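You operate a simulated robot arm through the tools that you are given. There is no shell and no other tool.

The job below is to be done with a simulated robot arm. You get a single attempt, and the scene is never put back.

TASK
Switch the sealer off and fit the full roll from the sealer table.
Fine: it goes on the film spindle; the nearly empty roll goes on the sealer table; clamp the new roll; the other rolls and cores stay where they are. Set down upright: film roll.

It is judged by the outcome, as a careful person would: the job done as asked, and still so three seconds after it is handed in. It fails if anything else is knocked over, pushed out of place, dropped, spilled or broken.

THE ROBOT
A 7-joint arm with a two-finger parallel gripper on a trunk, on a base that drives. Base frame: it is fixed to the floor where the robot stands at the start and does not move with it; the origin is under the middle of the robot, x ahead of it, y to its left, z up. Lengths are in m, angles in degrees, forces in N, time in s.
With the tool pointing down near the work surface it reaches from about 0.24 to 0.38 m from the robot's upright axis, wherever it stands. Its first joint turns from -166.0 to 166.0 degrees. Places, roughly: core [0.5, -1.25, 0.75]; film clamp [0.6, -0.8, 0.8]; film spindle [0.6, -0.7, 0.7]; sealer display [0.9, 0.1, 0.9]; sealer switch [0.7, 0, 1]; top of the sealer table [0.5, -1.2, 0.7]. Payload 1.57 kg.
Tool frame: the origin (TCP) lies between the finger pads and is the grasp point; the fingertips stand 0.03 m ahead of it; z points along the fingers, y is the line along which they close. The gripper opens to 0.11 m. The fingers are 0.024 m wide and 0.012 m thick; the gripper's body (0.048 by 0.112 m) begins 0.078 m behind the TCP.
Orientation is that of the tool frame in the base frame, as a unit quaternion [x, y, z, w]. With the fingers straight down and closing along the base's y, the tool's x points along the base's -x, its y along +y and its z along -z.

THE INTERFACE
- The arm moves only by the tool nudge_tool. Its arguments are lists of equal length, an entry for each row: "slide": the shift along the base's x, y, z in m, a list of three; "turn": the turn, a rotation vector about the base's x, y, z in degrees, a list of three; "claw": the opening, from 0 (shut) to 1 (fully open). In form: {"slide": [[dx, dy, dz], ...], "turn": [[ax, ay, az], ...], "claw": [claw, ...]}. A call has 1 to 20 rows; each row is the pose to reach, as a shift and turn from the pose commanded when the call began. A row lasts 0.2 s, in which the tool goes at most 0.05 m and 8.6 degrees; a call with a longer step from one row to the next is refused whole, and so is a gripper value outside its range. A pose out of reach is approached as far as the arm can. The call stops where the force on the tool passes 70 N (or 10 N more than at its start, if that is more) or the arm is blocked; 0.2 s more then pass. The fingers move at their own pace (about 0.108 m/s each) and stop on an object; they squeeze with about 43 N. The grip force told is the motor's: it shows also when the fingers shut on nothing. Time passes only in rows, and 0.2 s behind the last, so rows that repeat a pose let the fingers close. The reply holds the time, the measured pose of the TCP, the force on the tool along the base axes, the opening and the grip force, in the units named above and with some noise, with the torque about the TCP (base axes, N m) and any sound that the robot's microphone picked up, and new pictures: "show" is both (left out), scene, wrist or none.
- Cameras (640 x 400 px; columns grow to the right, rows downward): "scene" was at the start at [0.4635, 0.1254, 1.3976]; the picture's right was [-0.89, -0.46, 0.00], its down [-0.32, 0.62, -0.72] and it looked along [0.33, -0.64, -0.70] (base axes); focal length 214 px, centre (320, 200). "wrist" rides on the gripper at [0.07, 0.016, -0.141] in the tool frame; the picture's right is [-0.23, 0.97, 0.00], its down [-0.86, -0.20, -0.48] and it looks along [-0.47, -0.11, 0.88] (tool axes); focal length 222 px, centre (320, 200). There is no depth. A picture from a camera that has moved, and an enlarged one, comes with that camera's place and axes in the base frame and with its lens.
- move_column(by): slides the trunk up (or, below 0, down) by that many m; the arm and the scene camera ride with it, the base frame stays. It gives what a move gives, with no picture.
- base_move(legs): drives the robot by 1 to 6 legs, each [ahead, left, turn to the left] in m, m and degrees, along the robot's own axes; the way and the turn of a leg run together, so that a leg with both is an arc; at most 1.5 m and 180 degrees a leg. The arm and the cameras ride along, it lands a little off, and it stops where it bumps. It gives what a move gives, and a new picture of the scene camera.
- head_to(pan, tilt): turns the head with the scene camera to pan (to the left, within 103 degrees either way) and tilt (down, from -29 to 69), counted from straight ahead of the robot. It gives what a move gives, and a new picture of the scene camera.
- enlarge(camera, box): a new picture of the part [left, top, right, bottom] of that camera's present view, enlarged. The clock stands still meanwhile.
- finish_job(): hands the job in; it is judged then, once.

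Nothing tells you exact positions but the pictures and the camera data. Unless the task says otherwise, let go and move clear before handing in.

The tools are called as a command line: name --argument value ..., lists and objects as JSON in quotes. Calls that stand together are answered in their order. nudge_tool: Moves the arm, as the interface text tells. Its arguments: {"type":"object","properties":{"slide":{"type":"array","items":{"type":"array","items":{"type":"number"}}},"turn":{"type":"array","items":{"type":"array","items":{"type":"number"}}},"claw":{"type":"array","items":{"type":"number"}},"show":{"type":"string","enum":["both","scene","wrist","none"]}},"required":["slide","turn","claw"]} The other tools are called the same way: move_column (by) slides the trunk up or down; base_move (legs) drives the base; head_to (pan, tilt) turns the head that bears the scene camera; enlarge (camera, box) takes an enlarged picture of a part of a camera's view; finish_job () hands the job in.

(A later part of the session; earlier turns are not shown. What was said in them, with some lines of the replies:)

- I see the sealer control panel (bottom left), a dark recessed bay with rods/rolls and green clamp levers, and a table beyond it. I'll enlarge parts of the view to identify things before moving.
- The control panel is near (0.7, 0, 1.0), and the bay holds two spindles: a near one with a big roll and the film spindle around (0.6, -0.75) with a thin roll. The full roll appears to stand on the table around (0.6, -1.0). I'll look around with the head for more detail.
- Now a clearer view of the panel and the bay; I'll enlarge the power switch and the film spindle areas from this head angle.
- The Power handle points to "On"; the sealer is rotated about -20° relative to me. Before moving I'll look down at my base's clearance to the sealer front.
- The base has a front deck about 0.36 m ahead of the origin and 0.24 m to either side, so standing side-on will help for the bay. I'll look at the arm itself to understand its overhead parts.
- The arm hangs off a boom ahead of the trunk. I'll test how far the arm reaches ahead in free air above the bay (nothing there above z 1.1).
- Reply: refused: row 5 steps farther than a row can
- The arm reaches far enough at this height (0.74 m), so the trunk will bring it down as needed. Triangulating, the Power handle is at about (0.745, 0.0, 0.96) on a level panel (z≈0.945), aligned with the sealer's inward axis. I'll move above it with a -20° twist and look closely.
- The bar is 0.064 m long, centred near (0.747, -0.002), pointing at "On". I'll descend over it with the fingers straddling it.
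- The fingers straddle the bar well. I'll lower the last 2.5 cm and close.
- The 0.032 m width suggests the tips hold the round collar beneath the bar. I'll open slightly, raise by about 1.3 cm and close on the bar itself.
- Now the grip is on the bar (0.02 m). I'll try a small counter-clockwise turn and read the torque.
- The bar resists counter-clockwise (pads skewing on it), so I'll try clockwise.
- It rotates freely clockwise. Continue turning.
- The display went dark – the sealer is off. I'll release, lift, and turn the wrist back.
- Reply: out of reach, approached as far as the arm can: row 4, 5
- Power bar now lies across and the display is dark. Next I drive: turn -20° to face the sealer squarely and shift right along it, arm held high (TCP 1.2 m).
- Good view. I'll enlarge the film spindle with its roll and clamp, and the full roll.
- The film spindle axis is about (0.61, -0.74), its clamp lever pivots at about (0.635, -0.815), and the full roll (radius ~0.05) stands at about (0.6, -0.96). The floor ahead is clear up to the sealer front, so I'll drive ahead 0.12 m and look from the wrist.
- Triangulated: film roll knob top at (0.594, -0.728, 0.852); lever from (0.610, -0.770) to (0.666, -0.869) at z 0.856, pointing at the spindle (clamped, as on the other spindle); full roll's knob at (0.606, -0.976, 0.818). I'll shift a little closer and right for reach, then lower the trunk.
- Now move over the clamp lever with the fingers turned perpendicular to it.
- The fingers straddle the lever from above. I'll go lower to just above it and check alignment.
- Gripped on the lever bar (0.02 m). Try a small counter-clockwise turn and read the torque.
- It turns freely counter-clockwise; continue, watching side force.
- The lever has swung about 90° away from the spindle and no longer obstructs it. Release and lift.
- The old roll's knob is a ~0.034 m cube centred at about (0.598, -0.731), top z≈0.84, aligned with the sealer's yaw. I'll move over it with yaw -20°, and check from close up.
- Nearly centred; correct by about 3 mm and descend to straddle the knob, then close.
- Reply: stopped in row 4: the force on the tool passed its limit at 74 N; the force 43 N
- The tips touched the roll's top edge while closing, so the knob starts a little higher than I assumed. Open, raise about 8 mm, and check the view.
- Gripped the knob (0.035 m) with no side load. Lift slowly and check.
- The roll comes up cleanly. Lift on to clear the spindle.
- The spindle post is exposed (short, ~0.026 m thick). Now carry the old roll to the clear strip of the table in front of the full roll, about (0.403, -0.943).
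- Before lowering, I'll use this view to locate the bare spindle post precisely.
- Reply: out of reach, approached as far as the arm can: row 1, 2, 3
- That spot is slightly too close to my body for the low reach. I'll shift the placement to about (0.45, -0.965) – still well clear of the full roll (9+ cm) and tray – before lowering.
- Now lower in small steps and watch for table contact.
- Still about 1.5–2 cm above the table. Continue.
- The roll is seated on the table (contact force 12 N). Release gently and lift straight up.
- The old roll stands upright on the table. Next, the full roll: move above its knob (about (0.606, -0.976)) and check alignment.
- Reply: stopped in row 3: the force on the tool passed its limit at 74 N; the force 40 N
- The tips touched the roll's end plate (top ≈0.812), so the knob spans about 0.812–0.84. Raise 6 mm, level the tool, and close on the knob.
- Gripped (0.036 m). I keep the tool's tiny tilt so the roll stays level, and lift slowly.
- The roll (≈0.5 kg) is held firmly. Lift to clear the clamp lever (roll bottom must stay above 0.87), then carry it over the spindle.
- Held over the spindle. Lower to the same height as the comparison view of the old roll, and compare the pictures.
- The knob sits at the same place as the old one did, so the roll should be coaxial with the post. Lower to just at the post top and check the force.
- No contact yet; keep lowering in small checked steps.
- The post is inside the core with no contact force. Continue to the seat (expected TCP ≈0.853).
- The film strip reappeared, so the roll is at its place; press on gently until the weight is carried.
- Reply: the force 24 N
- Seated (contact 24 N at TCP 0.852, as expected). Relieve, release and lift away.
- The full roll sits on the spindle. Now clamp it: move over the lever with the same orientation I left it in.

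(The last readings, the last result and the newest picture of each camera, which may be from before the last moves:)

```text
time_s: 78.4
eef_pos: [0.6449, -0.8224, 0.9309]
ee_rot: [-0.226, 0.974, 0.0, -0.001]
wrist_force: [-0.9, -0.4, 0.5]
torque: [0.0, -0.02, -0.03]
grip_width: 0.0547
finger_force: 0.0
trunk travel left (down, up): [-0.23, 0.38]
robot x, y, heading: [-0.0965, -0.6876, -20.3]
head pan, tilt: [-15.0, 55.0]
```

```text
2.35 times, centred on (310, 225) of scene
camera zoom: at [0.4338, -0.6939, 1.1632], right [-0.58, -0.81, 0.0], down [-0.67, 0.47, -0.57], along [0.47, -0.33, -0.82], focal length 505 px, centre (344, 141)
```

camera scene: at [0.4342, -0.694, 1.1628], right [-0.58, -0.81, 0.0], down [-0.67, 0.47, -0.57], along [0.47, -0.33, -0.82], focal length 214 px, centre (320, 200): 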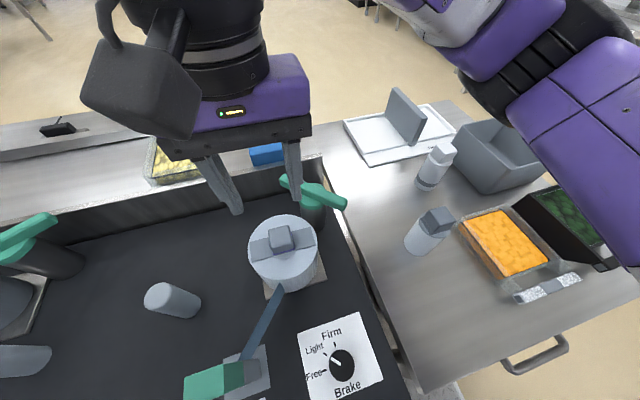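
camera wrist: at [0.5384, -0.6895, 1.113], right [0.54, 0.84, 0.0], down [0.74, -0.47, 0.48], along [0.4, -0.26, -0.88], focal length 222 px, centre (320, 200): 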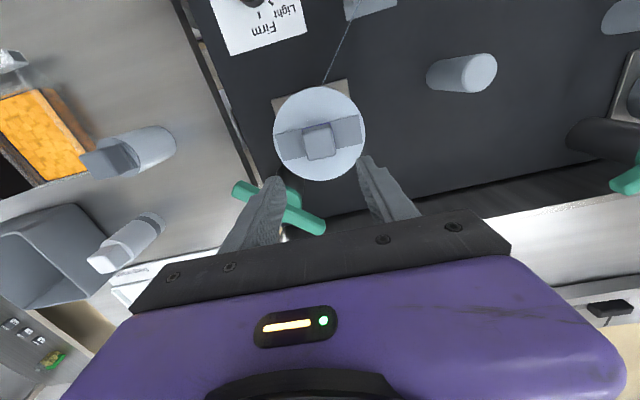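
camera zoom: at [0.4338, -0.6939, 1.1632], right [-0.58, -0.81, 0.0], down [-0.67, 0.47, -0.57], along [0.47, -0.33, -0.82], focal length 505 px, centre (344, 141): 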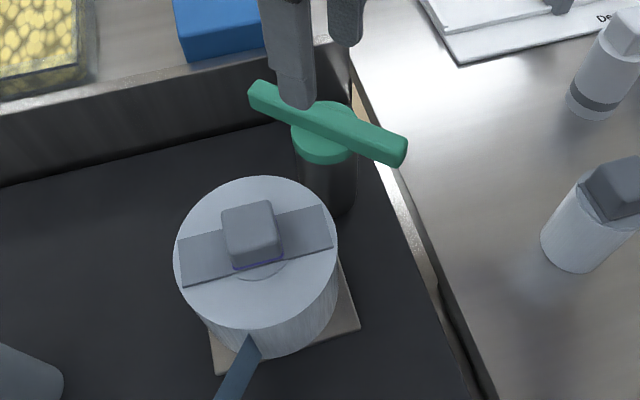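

nudge_tool --slide '[[-0.0005, -0.001, -0.03], [-0.0005, -0.001, -0.062], [-0.0005, -0.001, -0.062], [-0.0005, -0.001, -0.062], [-0.0005, -0.001, -0.062]]' --turn '[[0, 0, 0], [0, 0, 0], [0, 0, 0], [0, 0, 0], [0, 0, 0]]' --claw '[0.5, 0.5, 0.3, 0.05, 0.05]' --show "wrist"

```text
time_s: 79.6
eef_pos: [0.6444, -0.8252, 0.8682]
ee_rot: [-0.225, 0.974, 0.0, -0.001]
wrist_force: [3.2, -5.2, -2.6]
torque: [0.05, -0.63, 0.11]
grip_width: 0.0198
finger_force: 34.0
trunk travel left (down, up): [-0.23, 0.38]
robot x, y, heading: [-0.0941, -0.6903, -20.3]
head pan, tilt: [-15.0, 55.0]
camera wrist: at [0.5741, -0.8408, 1.0111], right [-0.22, 0.97, 0.0], down [0.86, 0.2, 0.48], along [0.46, 0.1, -0.88], focal length 222 px, centre (320, 200)
```

wrist: 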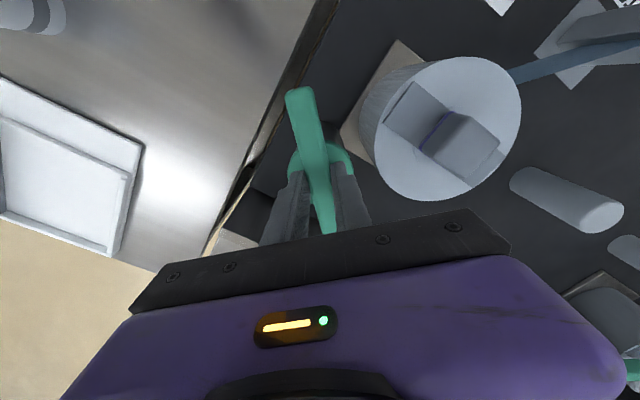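

Gripped. Swing the lever back clockwise toward the roll.

nudge_tool --slide '[[0, 0, 0], [0, 0, 0], [0, 0, 0], [0, 0, 0], [0, 0, 0]]' --turn '[[0, 0, -8], [0, 0, -16], [0, 0, -24], [0, 0, -32], [0, 0, -40]]' --claw '[0.05, 0.05, 0.05, 0.05, 0.05]' --show "both"

```text
time_s: 80.8
eef_pos: [0.6445, -0.823, 0.8684]
ee_rot: [0.122, 0.993, 0.001, -0.001]
wrist_force: [7.8, 5.9, -3.5]
torque: [-0.14, -0.49, 0.01]
grip_width: 0.02
finger_force: 33.9
trunk travel left (down, up): [-0.23, 0.38]
robot x, y, heading: [-0.0973, -0.6881, -20.3]
head pan, tilt: [-15.0, 55.0]
camera scene: at [0.4342, -0.6936, 1.1629], right [-0.58, -0.81, 0.0], down [-0.67, 0.47, -0.57], along [0.47, -0.33, -0.82], focal length 214 px, centre (320, 200)
camera wrist: at [0.5801, -0.7915, 1.0112], right [0.46, 0.89, 0.0], down [0.78, -0.4, 0.48], along [0.42, -0.22, -0.88], focal length 222 px, centre (320, 200)
```

scene: 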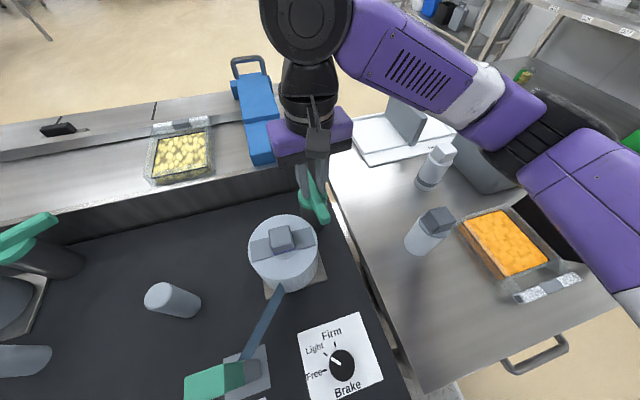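
wrist: 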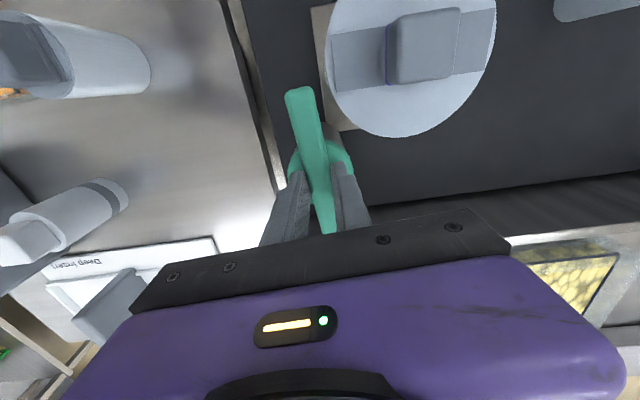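

nudge_tool --slide '[[0.0005, 0, 0], [0.001, 0, 0], [0.001, 0, 0], [0.001, 0, 0]]' --turn '[[0, 0, -8], [0, 0, -16], [0, 0, -24], [0, 0, -30]]' --claw '[0.05, 0.05, 0.05, 0.05]' --show "both"

```text
time_s: 81.8
eef_pos: [0.6444, -0.8239, 0.8683]
ee_rot: [0.374, 0.927, 0.002, -0.002]
wrist_force: [-1.1, 22.2, -0.2]
torque: [0.39, 0.07, 0.06]
grip_width: 0.0199
finger_force: 33.1
trunk travel left (down, up): [-0.23, 0.38]
robot x, y, heading: [-0.0935, -0.6884, -20.4]
head pan, tilt: [-15.0, 55.0]
camera scene: at [0.4339, -0.6932, 1.163], right [-0.58, -0.81, 0.0], down [-0.67, 0.47, -0.57], along [0.47, -0.33, -0.82], focal length 214 px, centre (320, 200)
camera wrist: at [0.6054, -0.7635, 1.0113], right [0.84, 0.54, 0.0], down [0.48, -0.74, 0.47], along [0.26, -0.4, -0.88], focal length 222 px, centre (320, 200)
```

scene: 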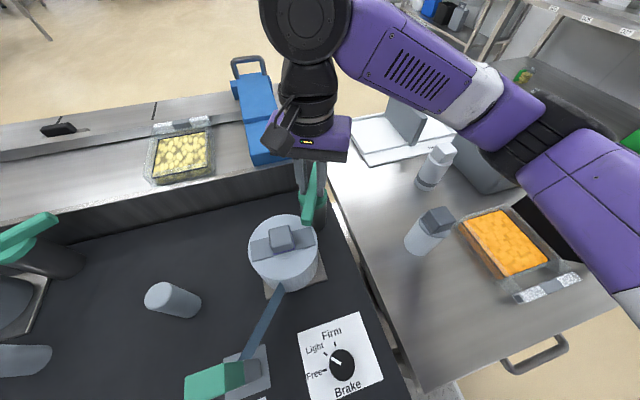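
wrist: 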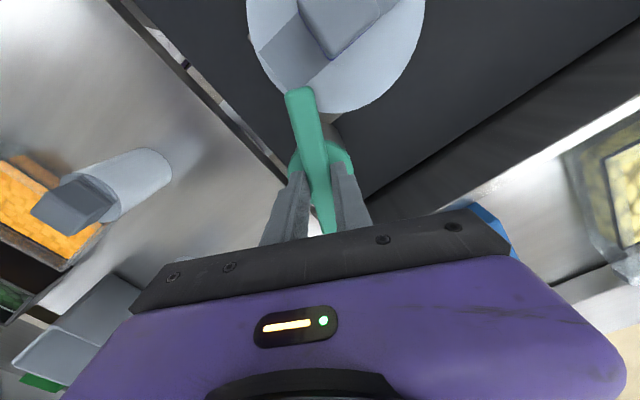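

nudge_tool --slide '[[-0.0005, 0.001, 0], [-0.001, 0.002, 0], [-0.001, 0.002, 0]]' --turn '[[0, 0, -7], [0, 0, -14], [0, 0, -19]]' --claw '[0.05, 0.05, 0.05]' --show "both"

```text
time_s: 82.6
eef_pos: [0.6453, -0.8222, 0.8686]
ee_rot: [0.523, 0.853, 0.002, 0.0]
wrist_force: [17.8, 11.8, 0.0]
torque: [0.35, -0.05, 0.88]
grip_width: 0.02
finger_force: 33.8
trunk travel left (down, up): [-0.23, 0.38]
robot x, y, heading: [-0.0926, -0.6887, -20.5]
head pan, tilt: [-15.0, 55.0]
camera scene: at [0.4346, -0.6938, 1.1628], right [-0.58, -0.81, 0.0], down [-0.67, 0.47, -0.57], along [0.47, -0.33, -0.82], focal length 214 px, centre (320, 200)
camera wrist: at [0.6273, -0.7539, 1.0111], right [0.97, 0.24, 0.0], down [0.21, -0.85, 0.48], along [0.12, -0.46, -0.88], focal length 222 px, centre (320, 200)
```

scene: 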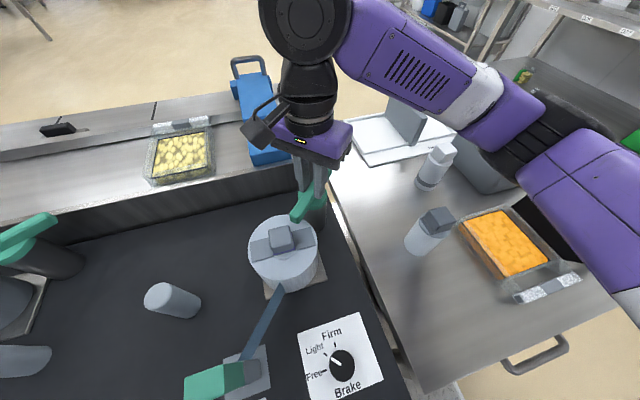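
wrist: 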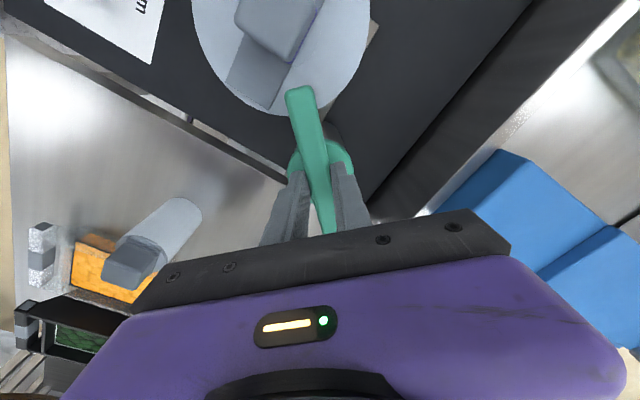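

Torque has risen to the same value as in the original clamped state – likely the stop. A small extra push to confirm.

nudge_tool --slide '[[-0.0005, 0, 0], [-0.0005, 0, 0]]' --turn '[[0, 0, -2], [0, 0, -3]]' --claw '[0.05, 0.05]' --show "none"

```text
time_s: 83.2
eef_pos: [0.6443, -0.8226, 0.8678]
ee_rot: [0.545, 0.839, 0.002, 0.001]
wrist_force: [29.9, 8.8, 1.6]
torque: [-0.47, -0.72, 0.93]
grip_width: 0.0208
finger_force: 34.2
trunk travel left (down, up): [-0.23, 0.38]
robot x, y, heading: [-0.0989, -0.6882, -20.4]
head pan, tilt: [-15.0, 55.0]
```

Stop confirmed. Release the lever and lift straight up.

nudge_tool --slide '[[0, 0, 0], [0.001, 0, 0], [0.001, 0, 0.03], [0.001, 0, 0.08], [0.001, 0, 0.13], [0.001, 0, 0.17]]' --turn '[[0, 0, 2], [0, 0, 3], [0, 0, 3], [0, 0, 3], [0, 0, 3], [0, 0, 3]]' --claw '[0.35, 0.5, 0.5, 0.5, 0.5, 0.5]' --show "both"

enlarge --camera "scene" --box '[220, 140, 400, 310]'

enlarge --camera "wrist" --box '[200, 0, 440, 260]'

```text
time_s: 84.6
eef_pos: [0.644, -0.8215, 1.039]
ee_rot: [0.521, 0.853, 0.002, -0.003]
wrist_force: [1.2, 0.1, -0.2]
torque: [0.03, 0.05, 0.02]
grip_width: 0.0551
finger_force: 0.0
trunk travel left (down, up): [-0.23, 0.38]
robot x, y, heading: [-0.095, -0.6852, -20.6]
head pan, tilt: [-15.0, 55.0]
camera scene: at [0.4342, -0.694, 1.1628], right [-0.58, -0.81, 0.0], down [-0.67, 0.47, -0.57], along [0.47, -0.33, -0.82], focal length 214 px, centre (320, 200)
camera wrist: at [0.6267, -0.753, 1.1823], right [0.97, 0.24, 0.0], down [0.21, -0.85, 0.47], along [0.11, -0.46, -0.88], focal length 222 px, centre (320, 200)
```

scene: 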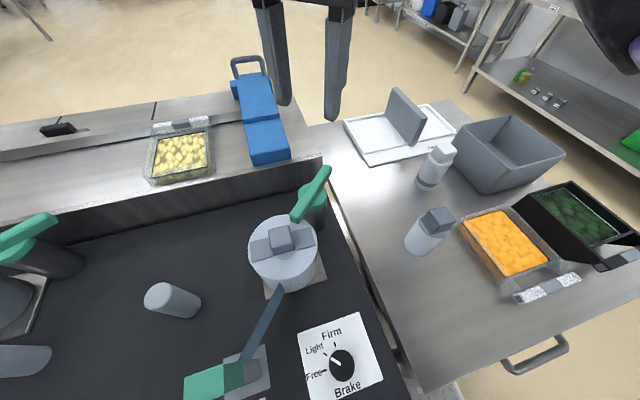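
wrist: 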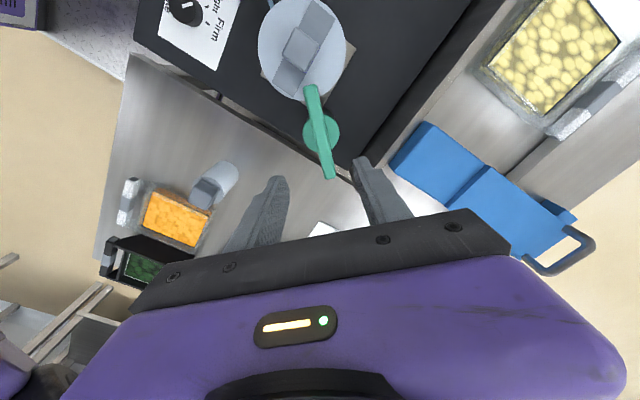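

```text
2.35 times, centred on (310, 225) of scene
camera zoom: at [0.4342, -0.694, 1.1628], right [-0.58, -0.81, 0.0], down [-0.67, 0.47, -0.57], along [0.47, -0.33, -0.82], focal length 505 px, centre (344, 141)
```

zoom: 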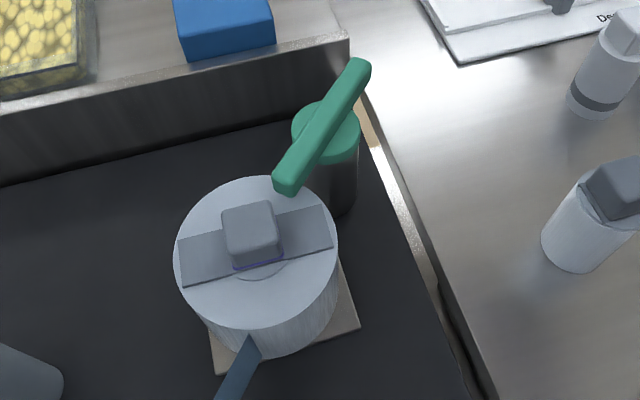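

```text
1.54 times, centred on (320, 130) of wrist
camera zoom: at [0.6267, -0.753, 1.1823], right [0.97, 0.24, 0.0], down [0.21, -0.85, 0.47], along [0.11, -0.46, -0.88], focal length 342 px, centre (320, 308)
```

zoom: 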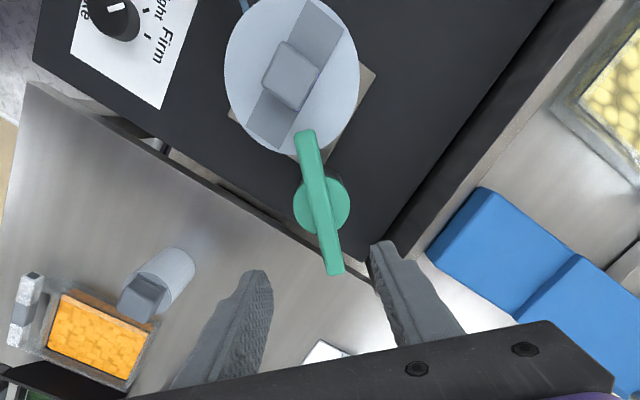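

The lever now overlaps the new roll's rim as on the other spindle. Final check of the panel and the rest before handing in.

head_to --pan 50 --tilt 40

head_to --pan -20 --tilt 50

```text
time_s: 85.9
eef_pos: [0.6436, -0.8213, 1.0384]
ee_rot: [0.522, 0.853, 0.001, -0.001]
wrist_force: [1.6, -0.1, -1.1]
torque: [0.0, -0.01, -0.01]
grip_width: 0.0549
finger_force: 0.0
trunk travel left (down, up): [-0.23, 0.38]
robot x, y, heading: [-0.0955, -0.6917, -20.6]
head pan, tilt: [50.0, 40.0]
camera scene: at [0.4492, -0.6102, 1.1837], right [0.49, -0.87, 0.0], down [-0.56, -0.32, -0.77], along [0.67, 0.38, -0.64], focal length 214 px, centre (320, 200)
```

scene: 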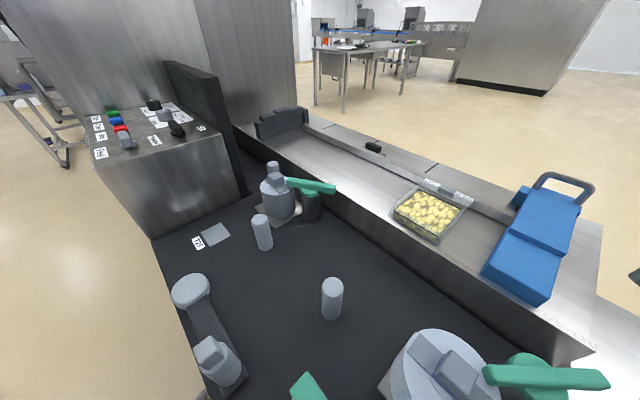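

```text
time_s: 87.3
eef_pos: [0.644, -0.8216, 1.0383]
ee_rot: [0.522, 0.853, 0.0, -0.001]
wrist_force: [0.4, -0.8, 0.2]
torque: [-0.02, -0.02, 0.02]
grip_width: 0.0551
finger_force: 0.0
trunk travel left (down, up): [-0.23, 0.38]
robot x, y, heading: [-0.0955, -0.6865, -20.2]
head pan, tilt: [-20.0, 50.0]
camera scene: at [0.4339, -0.702, 1.1695], right [-0.65, -0.76, 0.0], down [-0.58, 0.5, -0.64], along [0.49, -0.42, -0.77], focal length 214 px, centre (320, 200)
```

scene: 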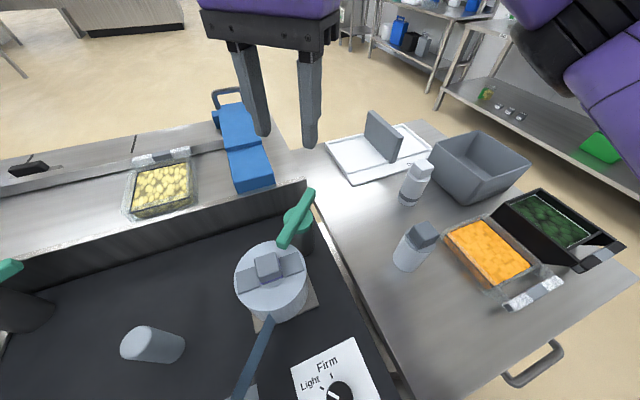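

The power switch is off, the full roll is on the spindle with the lever over its rim, and the old roll stands upright on the table. Nothing else has moved. I'll raise the arm a bit more and hand in.

nudge_tool --slide '[[0, 0, 0.04], [0, 0, 0.08]]' --turn '[[0, 0, 0], [0, 0, 0]]' --claw '[0.5, 0.5]' --show "scene"

finish_job

```text
time_s: 88.0
eef_pos: [0.643, -0.8233, 1.1189]
ee_rot: [0.523, 0.853, 0.0, -0.001]
wrist_force: [0.3, -0.3, -0.1]
torque: [0.0, 0.01, 0.02]
grip_width: 0.055
finger_force: 0.0
trunk travel left (down, up): [-0.23, 0.38]
robot x, y, heading: [-0.0907, -0.6911, -20.4]
head pan, tilt: [-20.0, 50.0]
camera scene: at [0.4341, -0.7022, 1.1693], right [-0.65, -0.76, 0.0], down [-0.58, 0.5, -0.64], along [0.49, -0.42, -0.77], focal length 214 px, centre (320, 200)
```

scene: 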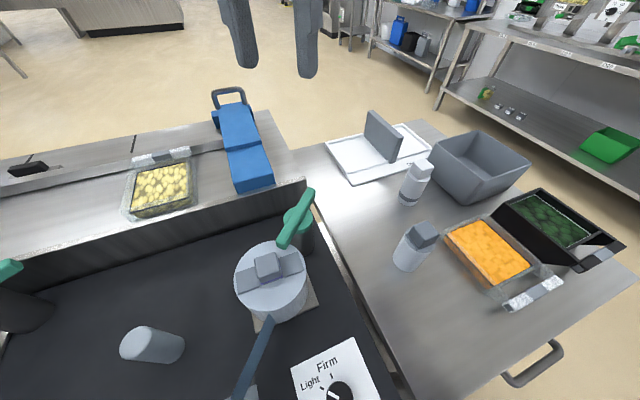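

```text
The job is handed in.
```

The sealer is off, the full roll is clamped on the film spindle, and the job is handed in. I haven't seen a verdict.

- **Power:** I turned the Power switch clockwise to its stop and the display went dark.
- **New roll:** It is fully seated on the spindle post. The clamp lever is back at its original stop, over the edge of the roll.
- **Nearly empty roll:** It stands upright on the sealer table, just in front of where the full roll was.
- **Everything else:** In the final pictures nothing else had moved. The core, the roll on the other spindle, the trays and the tub were where they started.

The gripper pressed on the rolls' tops twice while I was lining up the grips (about 74 N each time). Both rolls stayed in place and looked undamaged.
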